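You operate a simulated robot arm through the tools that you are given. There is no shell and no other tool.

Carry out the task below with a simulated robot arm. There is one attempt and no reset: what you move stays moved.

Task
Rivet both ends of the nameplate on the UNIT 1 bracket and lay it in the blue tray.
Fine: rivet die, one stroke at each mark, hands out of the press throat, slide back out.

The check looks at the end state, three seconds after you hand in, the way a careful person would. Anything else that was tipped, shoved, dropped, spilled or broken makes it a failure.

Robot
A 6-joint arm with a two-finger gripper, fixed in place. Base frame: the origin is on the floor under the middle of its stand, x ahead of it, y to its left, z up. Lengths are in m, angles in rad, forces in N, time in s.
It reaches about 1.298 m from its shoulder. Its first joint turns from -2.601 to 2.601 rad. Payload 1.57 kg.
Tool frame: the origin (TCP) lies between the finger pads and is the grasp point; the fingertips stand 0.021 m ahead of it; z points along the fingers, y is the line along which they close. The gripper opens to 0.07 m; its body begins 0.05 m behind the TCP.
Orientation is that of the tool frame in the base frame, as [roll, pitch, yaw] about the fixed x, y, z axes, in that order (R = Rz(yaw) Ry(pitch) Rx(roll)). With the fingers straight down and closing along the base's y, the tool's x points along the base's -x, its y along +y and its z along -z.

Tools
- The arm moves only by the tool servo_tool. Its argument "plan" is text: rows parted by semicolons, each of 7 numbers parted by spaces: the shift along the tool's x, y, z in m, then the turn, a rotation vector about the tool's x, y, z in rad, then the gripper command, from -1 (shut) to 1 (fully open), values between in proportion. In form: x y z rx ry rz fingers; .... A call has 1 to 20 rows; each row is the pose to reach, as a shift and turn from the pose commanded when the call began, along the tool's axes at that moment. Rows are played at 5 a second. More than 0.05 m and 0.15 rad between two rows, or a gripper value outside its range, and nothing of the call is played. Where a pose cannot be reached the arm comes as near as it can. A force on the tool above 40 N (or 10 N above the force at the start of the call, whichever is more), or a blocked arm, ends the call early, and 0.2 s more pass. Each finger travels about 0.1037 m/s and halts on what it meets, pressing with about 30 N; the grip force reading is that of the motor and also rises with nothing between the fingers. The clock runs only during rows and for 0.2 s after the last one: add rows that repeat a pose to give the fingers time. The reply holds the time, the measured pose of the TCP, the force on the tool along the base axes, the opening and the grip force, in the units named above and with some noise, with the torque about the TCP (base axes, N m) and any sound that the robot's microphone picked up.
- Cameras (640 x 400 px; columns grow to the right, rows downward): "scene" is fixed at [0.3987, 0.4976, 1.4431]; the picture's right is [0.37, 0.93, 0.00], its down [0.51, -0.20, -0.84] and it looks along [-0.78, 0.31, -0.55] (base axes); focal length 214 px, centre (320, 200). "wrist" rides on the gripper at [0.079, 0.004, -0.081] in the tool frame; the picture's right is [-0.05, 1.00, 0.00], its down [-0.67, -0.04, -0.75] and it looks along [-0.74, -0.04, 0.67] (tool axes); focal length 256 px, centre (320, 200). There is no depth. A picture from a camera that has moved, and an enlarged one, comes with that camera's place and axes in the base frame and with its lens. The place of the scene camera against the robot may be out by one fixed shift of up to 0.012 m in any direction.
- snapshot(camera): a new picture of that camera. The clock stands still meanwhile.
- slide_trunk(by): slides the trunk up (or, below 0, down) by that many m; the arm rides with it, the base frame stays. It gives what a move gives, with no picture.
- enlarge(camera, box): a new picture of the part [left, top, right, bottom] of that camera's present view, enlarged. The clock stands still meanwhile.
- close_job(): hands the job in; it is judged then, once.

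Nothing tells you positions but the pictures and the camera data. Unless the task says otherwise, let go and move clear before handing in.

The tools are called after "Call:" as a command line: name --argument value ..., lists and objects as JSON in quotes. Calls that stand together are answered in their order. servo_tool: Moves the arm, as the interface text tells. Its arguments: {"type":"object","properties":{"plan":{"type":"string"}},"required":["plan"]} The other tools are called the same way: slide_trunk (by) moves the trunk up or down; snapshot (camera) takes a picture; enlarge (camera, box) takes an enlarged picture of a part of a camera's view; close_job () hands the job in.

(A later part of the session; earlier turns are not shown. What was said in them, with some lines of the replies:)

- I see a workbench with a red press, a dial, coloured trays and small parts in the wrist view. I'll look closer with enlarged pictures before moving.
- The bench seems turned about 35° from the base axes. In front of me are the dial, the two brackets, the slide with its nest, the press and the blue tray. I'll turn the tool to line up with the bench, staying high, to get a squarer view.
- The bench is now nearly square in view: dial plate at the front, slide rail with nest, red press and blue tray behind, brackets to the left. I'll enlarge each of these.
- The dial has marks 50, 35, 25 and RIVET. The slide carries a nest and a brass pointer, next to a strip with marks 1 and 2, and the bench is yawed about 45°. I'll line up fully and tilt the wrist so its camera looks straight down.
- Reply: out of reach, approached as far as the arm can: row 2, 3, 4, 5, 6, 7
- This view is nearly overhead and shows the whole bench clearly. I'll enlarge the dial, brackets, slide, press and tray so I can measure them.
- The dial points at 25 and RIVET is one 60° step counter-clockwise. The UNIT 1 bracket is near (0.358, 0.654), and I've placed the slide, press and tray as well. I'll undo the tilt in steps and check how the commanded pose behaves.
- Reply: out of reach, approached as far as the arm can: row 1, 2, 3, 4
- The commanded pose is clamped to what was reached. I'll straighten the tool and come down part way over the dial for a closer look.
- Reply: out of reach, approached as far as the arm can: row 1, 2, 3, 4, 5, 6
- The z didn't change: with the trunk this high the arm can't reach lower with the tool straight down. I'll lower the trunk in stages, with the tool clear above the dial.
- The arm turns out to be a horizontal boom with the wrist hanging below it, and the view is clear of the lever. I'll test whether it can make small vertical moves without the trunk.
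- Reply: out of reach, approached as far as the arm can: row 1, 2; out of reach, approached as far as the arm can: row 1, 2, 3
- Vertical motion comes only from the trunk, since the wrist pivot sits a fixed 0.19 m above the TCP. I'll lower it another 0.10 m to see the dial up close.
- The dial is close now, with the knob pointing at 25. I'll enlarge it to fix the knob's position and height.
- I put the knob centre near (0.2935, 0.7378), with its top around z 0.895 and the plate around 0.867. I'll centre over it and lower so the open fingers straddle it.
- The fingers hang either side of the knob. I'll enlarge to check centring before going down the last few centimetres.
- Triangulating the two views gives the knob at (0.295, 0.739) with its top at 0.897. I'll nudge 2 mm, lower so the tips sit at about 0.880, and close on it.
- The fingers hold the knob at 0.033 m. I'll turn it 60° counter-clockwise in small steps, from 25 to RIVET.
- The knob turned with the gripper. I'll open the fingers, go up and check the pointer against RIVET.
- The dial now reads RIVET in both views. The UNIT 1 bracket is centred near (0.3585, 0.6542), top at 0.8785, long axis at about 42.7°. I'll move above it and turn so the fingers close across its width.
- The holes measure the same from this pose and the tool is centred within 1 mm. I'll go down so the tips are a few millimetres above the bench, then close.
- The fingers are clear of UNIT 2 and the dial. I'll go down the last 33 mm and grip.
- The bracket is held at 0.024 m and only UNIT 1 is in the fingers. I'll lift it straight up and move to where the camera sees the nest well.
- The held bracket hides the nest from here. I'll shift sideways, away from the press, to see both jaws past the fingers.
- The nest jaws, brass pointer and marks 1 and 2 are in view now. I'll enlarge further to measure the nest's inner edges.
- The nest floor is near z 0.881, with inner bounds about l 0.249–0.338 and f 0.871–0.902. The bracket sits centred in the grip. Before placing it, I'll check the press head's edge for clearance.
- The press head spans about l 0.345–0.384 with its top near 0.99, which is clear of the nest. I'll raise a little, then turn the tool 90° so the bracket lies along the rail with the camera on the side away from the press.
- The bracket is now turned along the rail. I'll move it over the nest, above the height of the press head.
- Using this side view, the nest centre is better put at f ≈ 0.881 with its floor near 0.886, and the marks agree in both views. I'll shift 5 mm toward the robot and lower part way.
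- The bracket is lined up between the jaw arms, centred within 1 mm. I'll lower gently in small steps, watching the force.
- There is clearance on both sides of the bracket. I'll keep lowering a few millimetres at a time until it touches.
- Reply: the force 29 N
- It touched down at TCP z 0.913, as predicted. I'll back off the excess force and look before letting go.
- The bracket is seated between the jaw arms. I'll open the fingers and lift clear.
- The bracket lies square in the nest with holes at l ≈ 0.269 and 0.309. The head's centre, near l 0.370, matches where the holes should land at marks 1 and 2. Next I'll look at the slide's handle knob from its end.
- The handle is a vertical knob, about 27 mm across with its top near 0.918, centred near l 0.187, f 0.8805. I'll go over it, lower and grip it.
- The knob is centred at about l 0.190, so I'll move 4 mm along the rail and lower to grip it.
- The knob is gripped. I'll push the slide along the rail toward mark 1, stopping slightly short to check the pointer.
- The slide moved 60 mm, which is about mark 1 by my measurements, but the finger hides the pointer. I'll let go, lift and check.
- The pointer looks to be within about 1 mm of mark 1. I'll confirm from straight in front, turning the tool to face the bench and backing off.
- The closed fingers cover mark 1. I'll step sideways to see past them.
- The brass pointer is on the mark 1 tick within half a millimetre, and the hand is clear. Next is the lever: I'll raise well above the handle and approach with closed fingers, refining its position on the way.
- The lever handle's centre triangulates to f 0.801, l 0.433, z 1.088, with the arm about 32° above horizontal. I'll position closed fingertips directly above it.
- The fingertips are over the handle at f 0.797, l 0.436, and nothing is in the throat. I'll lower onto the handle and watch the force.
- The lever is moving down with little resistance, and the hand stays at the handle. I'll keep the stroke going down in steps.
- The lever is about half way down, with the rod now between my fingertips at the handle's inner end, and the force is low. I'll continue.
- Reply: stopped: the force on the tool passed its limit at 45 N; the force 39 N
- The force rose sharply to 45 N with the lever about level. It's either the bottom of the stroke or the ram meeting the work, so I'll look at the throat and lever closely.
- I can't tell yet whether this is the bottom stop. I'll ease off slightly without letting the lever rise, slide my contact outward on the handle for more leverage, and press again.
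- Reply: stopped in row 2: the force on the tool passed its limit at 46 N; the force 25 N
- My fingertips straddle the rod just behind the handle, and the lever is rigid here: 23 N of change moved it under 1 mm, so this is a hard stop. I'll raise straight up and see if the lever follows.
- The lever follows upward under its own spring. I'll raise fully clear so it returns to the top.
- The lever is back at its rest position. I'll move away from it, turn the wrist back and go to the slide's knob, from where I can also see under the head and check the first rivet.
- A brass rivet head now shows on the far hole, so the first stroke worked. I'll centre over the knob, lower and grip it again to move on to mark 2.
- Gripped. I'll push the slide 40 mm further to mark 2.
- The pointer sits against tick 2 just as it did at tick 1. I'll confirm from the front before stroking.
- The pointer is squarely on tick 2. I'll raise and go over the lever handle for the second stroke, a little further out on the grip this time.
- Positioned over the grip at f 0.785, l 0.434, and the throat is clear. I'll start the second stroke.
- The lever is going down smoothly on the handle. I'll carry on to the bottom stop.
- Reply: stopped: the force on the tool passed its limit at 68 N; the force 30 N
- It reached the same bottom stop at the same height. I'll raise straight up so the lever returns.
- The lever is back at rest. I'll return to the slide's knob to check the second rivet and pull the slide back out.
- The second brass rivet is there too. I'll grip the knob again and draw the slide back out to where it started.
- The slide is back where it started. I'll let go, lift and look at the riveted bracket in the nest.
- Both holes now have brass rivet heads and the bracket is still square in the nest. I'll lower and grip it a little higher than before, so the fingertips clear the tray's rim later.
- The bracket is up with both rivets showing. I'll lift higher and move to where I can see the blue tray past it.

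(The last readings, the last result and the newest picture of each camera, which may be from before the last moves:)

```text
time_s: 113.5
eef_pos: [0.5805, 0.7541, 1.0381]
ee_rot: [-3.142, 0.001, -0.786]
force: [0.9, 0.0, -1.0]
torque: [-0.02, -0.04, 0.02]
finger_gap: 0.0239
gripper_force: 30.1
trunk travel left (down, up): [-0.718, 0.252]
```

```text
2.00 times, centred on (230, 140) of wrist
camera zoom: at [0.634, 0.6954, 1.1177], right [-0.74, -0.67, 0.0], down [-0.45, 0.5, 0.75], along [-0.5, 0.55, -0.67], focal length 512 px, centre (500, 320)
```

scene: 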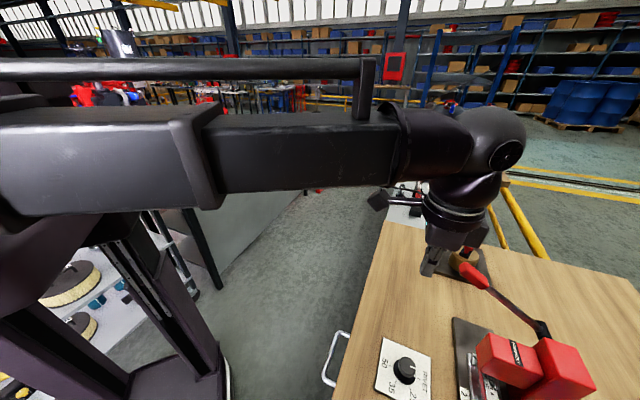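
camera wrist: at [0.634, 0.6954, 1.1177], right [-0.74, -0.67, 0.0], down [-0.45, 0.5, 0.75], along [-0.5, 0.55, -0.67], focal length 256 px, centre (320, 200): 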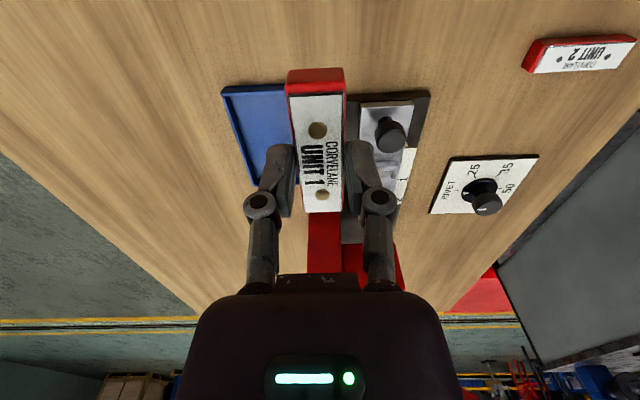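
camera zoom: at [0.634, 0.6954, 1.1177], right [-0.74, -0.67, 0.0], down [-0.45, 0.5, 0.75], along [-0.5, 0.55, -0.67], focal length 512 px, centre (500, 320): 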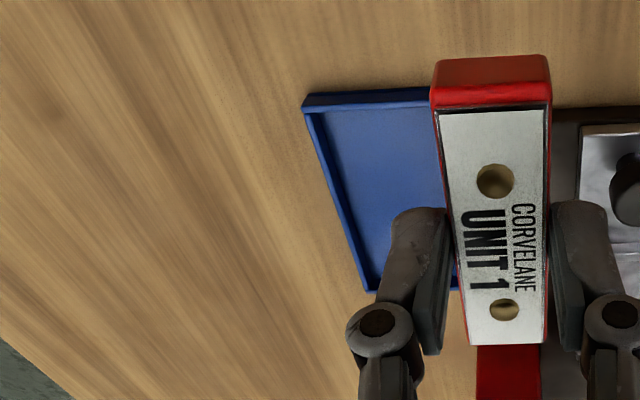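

The tray is partly hidden by the bracket. I'll shift sideways for one full view of it before placing.

Call:
servo_tool --plan "0 0.035 0 0 0 0 -1; 0 0.065 0 0 0 0 -1; 0 0.065 0 0 0 0 -1"

Call:
enlarge --camera "wrist" --box '[110, 60, 310, 220]'

```text
time_s: 114.3
eef_pos: [0.5337, 0.7084, 1.0363]
ee_rot: [-3.142, 0.0, -0.786]
force: [0.4, -1.0, -1.7]
torque: [-0.01, 0.02, 0.02]
finger_gap: 0.0236
gripper_force: 30.3
trunk travel left (down, up): [-0.718, 0.252]
```

```text
2.50 times, centred on (210, 140) of wrist
camera zoom: at [0.5874, 0.6501, 1.1174], right [-0.74, -0.67, 0.0], down [-0.45, 0.5, 0.75], along [-0.5, 0.55, -0.67], focal length 640 px, centre (595, 350)
```

zoom: 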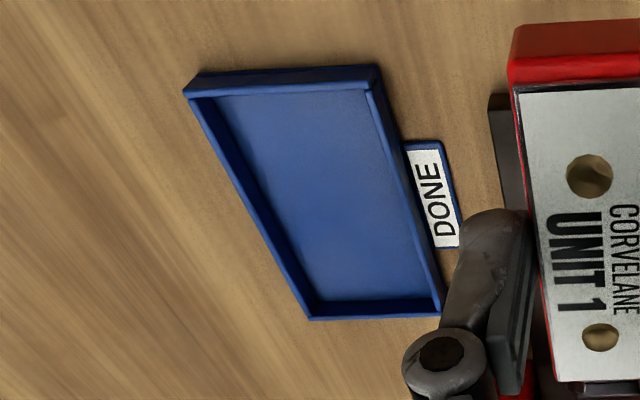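

The tray's inside spans about f 0.970–1.041 and l 0.159–0.281, with its rim near 0.873. I'll bring the bracket over the tray's centre, lengthwise along it.

Call:
servo_tool --plan "-0.019 -0.0254 0 0 0 0 -1; -0.037 -0.0508 0 0 0 0 -1; -0.056 -0.0762 0 0 0 0 -1; -0.075 -0.1016 0 0 0 0 -1; -0.0937 -0.127 0 0 0 0 -1; -0.0937 -0.127 0 0 0 0 -1"

Call:
slide_trunk --by -0.085

Call:
snapshot --camera "wrist"

Call:
enlarge --camera "wrist" --box '[220, 20, 420, 220]'

```text
time_s: 115.7
eef_pos: [0.5569, 0.8635, 1.0362]
ee_rot: [3.141, 0.002, -0.785]
force: [0.0, -0.4, -1.7]
torque: [-0.01, 0.0, -0.03]
finger_gap: 0.0235
gripper_force: 30.0
trunk travel left (down, up): [-0.718, 0.252]
```

```text
time_s: 116.9
eef_pos: [0.5557, 0.863, 0.9528]
ee_rot: [3.14, 0.002, -0.785]
force: [-0.1, -0.1, -1.2]
torque: [0.0, 0.04, -0.03]
finger_gap: 0.0236
gripper_force: 29.3
trunk travel left (down, up): [-0.633, 0.337]
```

```text
taken
camera wrist: at [0.6109, 0.804, 1.0326], right [-0.74, -0.67, 0.0], down [-0.45, 0.5, 0.75], along [-0.5, 0.55, -0.67], focal length 256 px, centre (320, 200)
```

wrist: 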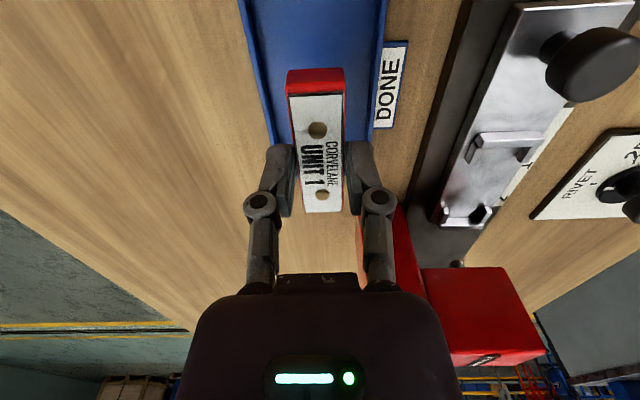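

```text
2.00 times, centred on (320, 120) of wrist
camera zoom: at [0.6109, 0.804, 1.0326], right [-0.74, -0.67, 0.0], down [-0.45, 0.5, 0.75], along [-0.5, 0.55, -0.67], focal length 512 px, centre (320, 360)
```

zoom: 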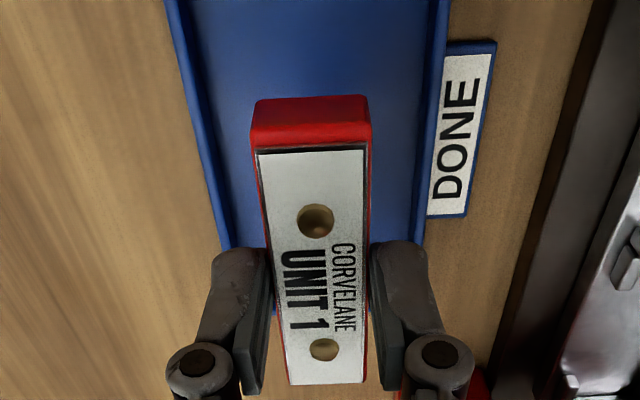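

The bracket is centred over the tray with its label up. I'll lower it gently to the tray floor.

Call:
slide_trunk --by -0.048

Call:
slide_trunk --by -0.003

Call:
enlarge --camera "wrist" --box '[220, 20, 420, 220]'

```text
time_s: 117.8
eef_pos: [0.5564, 0.8631, 0.903]
ee_rot: [-3.142, 0.002, -0.786]
force: [0.6, 0.0, -1.9]
torque: [-0.02, 0.01, 0.02]
finger_gap: 0.0238
gripper_force: 30.2
trunk travel left (down, up): [-0.585, 0.385]
```

```text
time_s: 118.3
eef_pos: [0.5565, 0.8634, 0.9008]
ee_rot: [-3.14, 0.001, -0.785]
force: [0.3, 0.1, -1.7]
torque: [-0.01, -0.01, -0.02]
finger_gap: 0.0234
gripper_force: 29.9
trunk travel left (down, up): [-0.582, 0.388]
```

```text
2.00 times, centred on (320, 120) of wrist
camera zoom: at [0.6109, 0.8041, 0.9815], right [-0.74, -0.67, 0.0], down [-0.45, 0.5, 0.75], along [-0.5, 0.55, -0.67], focal length 512 px, centre (320, 360)
```

zoom: 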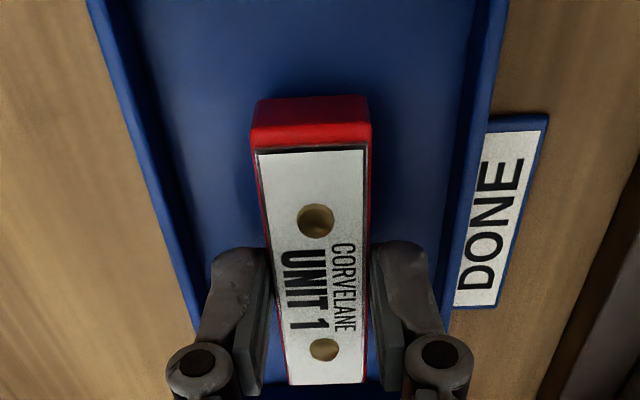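

Call:
slide_trunk --by -0.003

Call:
slide_trunk --by -0.002

```text
time_s: 118.8
eef_pos: [0.5569, 0.8627, 0.8977]
ee_rot: [-3.141, 0.002, -0.785]
force: [-0.1, 0.0, -1.4]
torque: [-0.01, 0.0, 0.02]
finger_gap: 0.0234
gripper_force: 29.8
trunk travel left (down, up): [-0.579, 0.391]
```

```text
time_s: 119.4
eef_pos: [0.556, 0.8634, 0.8947]
ee_rot: [3.142, 0.003, -0.785]
force: [0.0, -0.6, -2.3]
torque: [0.0, 0.01, -0.03]
finger_gap: 0.0237
gripper_force: 29.7
trunk travel left (down, up): [-0.577, 0.393]
```

There's still no contact, so I'll keep going in small steps.

Call:
slide_trunk --by -0.002

Call:
slide_trunk --by -0.0015

```text
time_s: 119.9
eef_pos: [0.5563, 0.8631, 0.896]
ee_rot: [-3.141, 0.001, -0.786]
force: [3.8, 5.7, 17.6]
torque: [-0.03, -0.11, 0.02]
finger_gap: 0.0237
gripper_force: 29.9
trunk travel left (down, up): [-0.575, 0.395]
```

```text
time_s: 120.4
eef_pos: [0.5567, 0.8618, 0.894]
ee_rot: [-3.14, 0.002, -0.784]
force: [6.6, 8.9, 25.1]
torque: [0.24, -0.11, -0.02]
finger_gap: 0.0234
gripper_force: 30.0
trunk travel left (down, up): [-0.574, 0.396]
```

Contact with the tray floor. I'll ease off the pressure, open a little and lift away.

Call:
slide_trunk --by 0.0025

Call:
servo_tool --plan "0 0 0 0 0 0 -0.28; 0 0 0 0 0 0 -0.2; 0 0 0 0 0 0 -0.1; 0 0 0 0 0 0 0; 0 0 0 0 0 0 0; 0 0 0 0 0 0 0"

Call:
slide_trunk --by 0.12

Call:
snapshot --camera "wrist"

Call:
enlarge --camera "wrist" --box '[220, 0, 420, 150]'

```text
time_s: 120.9
eef_pos: [0.5557, 0.8629, 0.8945]
ee_rot: [3.14, 0.001, -0.787]
force: [-0.5, 0.4, -1.4]
torque: [0.0, -0.01, 0.01]
finger_gap: 0.0235
gripper_force: 30.6
trunk travel left (down, up): [-0.576, 0.394]
```

```text
time_s: 122.3
eef_pos: [0.5562, 0.8634, 0.8949]
ee_rot: [-3.141, 0.003, -0.785]
force: [-0.1, -0.8, -0.5]
torque: [-0.02, -0.01, 0.01]
finger_gap: 0.0346
gripper_force: 0.1
trunk travel left (down, up): [-0.576, 0.394]
```

```text
time_s: 123.8
eef_pos: [0.5564, 0.8628, 1.0138]
ee_rot: [3.141, 0.003, -0.784]
force: [0.3, 0.6, 0.4]
torque: [0.01, 0.02, 0.0]
finger_gap: 0.0347
gripper_force: 0.0
trunk travel left (down, up): [-0.696, 0.274]
```

```text
taken
camera wrist: at [0.6108, 0.8042, 1.0955], right [-0.74, -0.67, 0.0], down [-0.45, 0.5, 0.75], along [-0.5, 0.55, -0.67], focal length 256 px, centre (320, 200)
```

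wrist: 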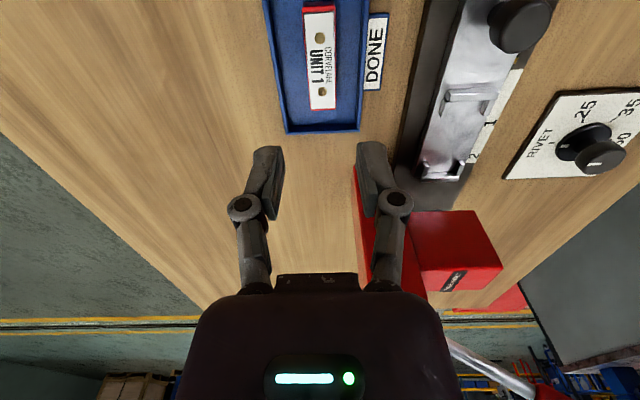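

```text
2.67 times, centred on (320, 75) of wrist
camera zoom: at [0.6108, 0.8042, 1.0955], right [-0.74, -0.67, 0.0], down [-0.45, 0.5, 0.75], along [-0.5, 0.55, -0.67], focal length 683 px, centre (320, 533)
```

zoom: 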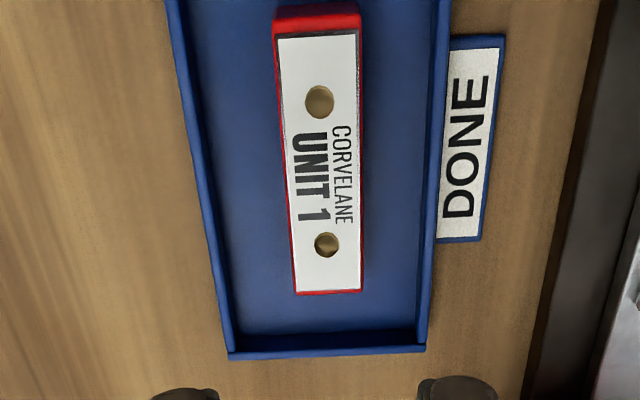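

The riveted bracket lies flat in the blue tray and the fingers are clear. I'll raise, back away from the bench and check everything once more.

Call:
slide_trunk --by 0.18

Call:
servo_tool --plan "0 0.03 0 0 0 0.13 0; 0 0.06 0 0 0 0.26 0; 0 0.09 0 0 0 0.39 0; 0 0.12 0 0 0 0.52 0; 0 0.15 0 0 0 0.65 0; 0 0.18 0 0 0 0.78 0; 0 0.21 0 0 0 0.91 0; 0 0.24 0 0 0 1.04 0; 0 0.27 0 0 0 1.17 0; 0 0.3 0 0 0 1.3 0; 0 0.33 0 0 0 1.43 0; 0 0.36 0 0 0 1.57 0; 0 0.36 0 0 0 1.57 0"

Call:
snapshot --camera "wrist"

Call:
snapshot --camera "scene"

```text
time_s: 125.8
eef_pos: [0.5568, 0.8636, 1.1946]
ee_rot: [-3.14, 0.001, -0.785]
force: [-0.2, -0.6, -0.3]
torque: [0.0, 0.01, 0.01]
finger_gap: 0.0349
gripper_force: 0.1
trunk travel left (down, up): [-0.876, 0.094]
```

```text
time_s: 128.6
eef_pos: [0.3022, 0.6078, 1.1951]
ee_rot: [3.14, 0.001, -2.357]
force: [0.8, -0.3, -0.1]
torque: [-0.02, 0.03, -0.01]
finger_gap: 0.035
gripper_force: 0.0
trunk travel left (down, up): [-0.876, 0.094]
```

```text
taken
camera wrist: at [0.2442, 0.556, 1.2756], right [-0.67, 0.74, 0.0], down [0.5, 0.45, 0.74], along [0.55, 0.5, -0.67], focal length 256 px, centre (320, 200)
```

wrist: 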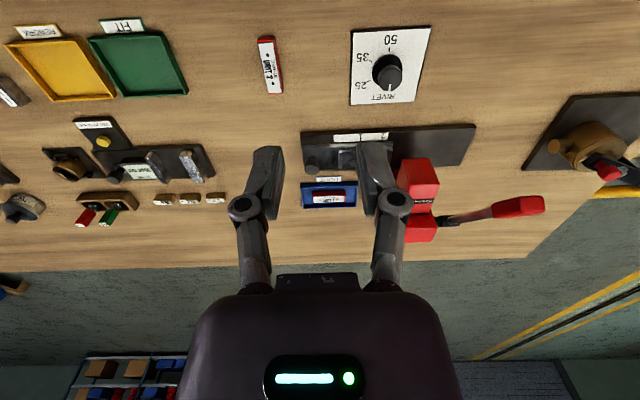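

```text
taken
```

scene: 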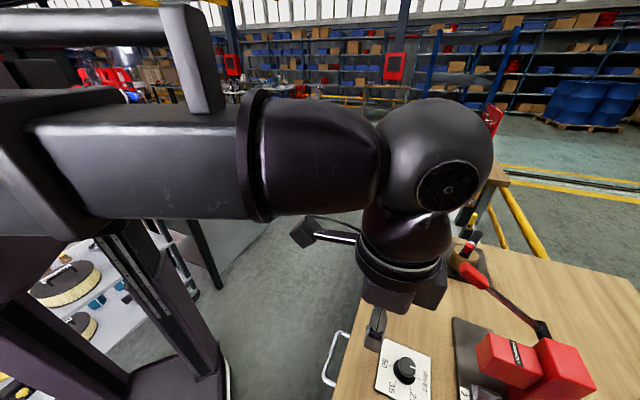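

Call:
enlarge --camera "wrist" --box '[280, 110, 400, 220]'

Call:
enlarge --camera "wrist" --box '[240, 20, 460, 140]'

```text
3.64 times, centred on (340, 165) of wrist
camera zoom: at [0.2442, 0.556, 1.2756], right [-0.67, 0.74, 0.0], down [0.5, 0.45, 0.74], along [0.55, 0.5, -0.67], focal length 931 px, centre (247, 327)
```

zoom: 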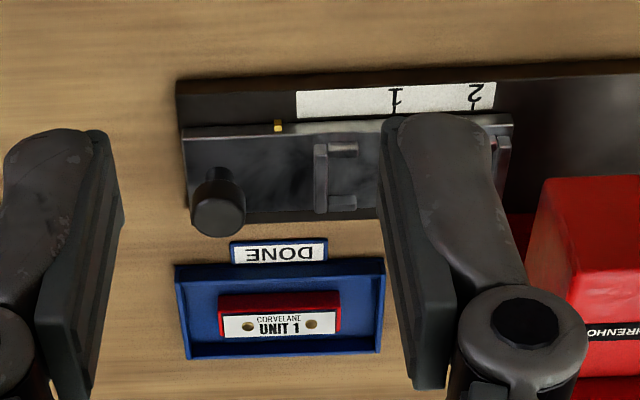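

```text
2.91 times, centred on (350, 80) of wrist
camera zoom: at [0.2442, 0.556, 1.2756], right [-0.67, 0.74, 0.0], down [0.5, 0.45, 0.74], along [0.55, 0.5, -0.67], focal length 745 px, centre (233, 549)
```

zoom: 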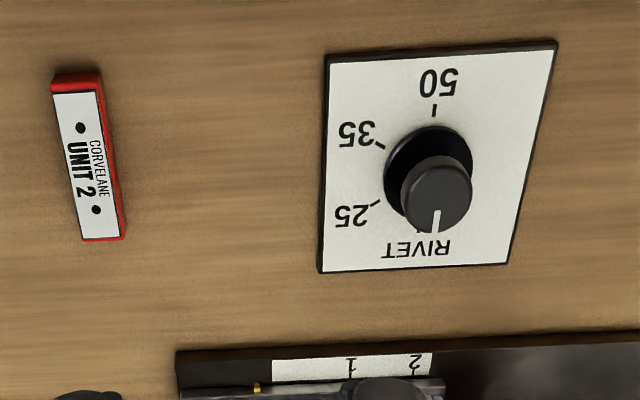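

The riveted UNIT 1 bracket is in the blue tray. The slide is back out, the lever is at rest, the dial reads RIVET, UNIT 2 hasn't moved and the arm is clear of the bench. I'm handing in the job.

Call:
close_job

```text
The job is handed in.
```

The UNIT 1 nameplate is riveted at both ends and the bracket is lying flat in the blue DONE tray, label up. I've handed the job in; no result has come back yet.

- **Die:** I turned the dial from 25 to RIVET, and it's still there.
- **Strokes:** I made one full stroke at mark 1 and one at mark 2. The slide pointer was on each mark and the hand was out of the throat. Each hole showed a brass rivet head afterwards.
- **Slide and lever:** The slide is back out where it started, and the lever returned to its rest position on its own.
- **Everything else:** UNIT 2 looked untouched in the last picture, and nothing else there looked moved. The arm is raised and clear of the bench.

During the first stroke my fingertips slipped from the handle onto the lever rod. I tried to slide them back outward at the bottom of the stroke, but they jammed against the handle, so I raised straight up. The lever didn't rise in between, so it was still a single stroke.
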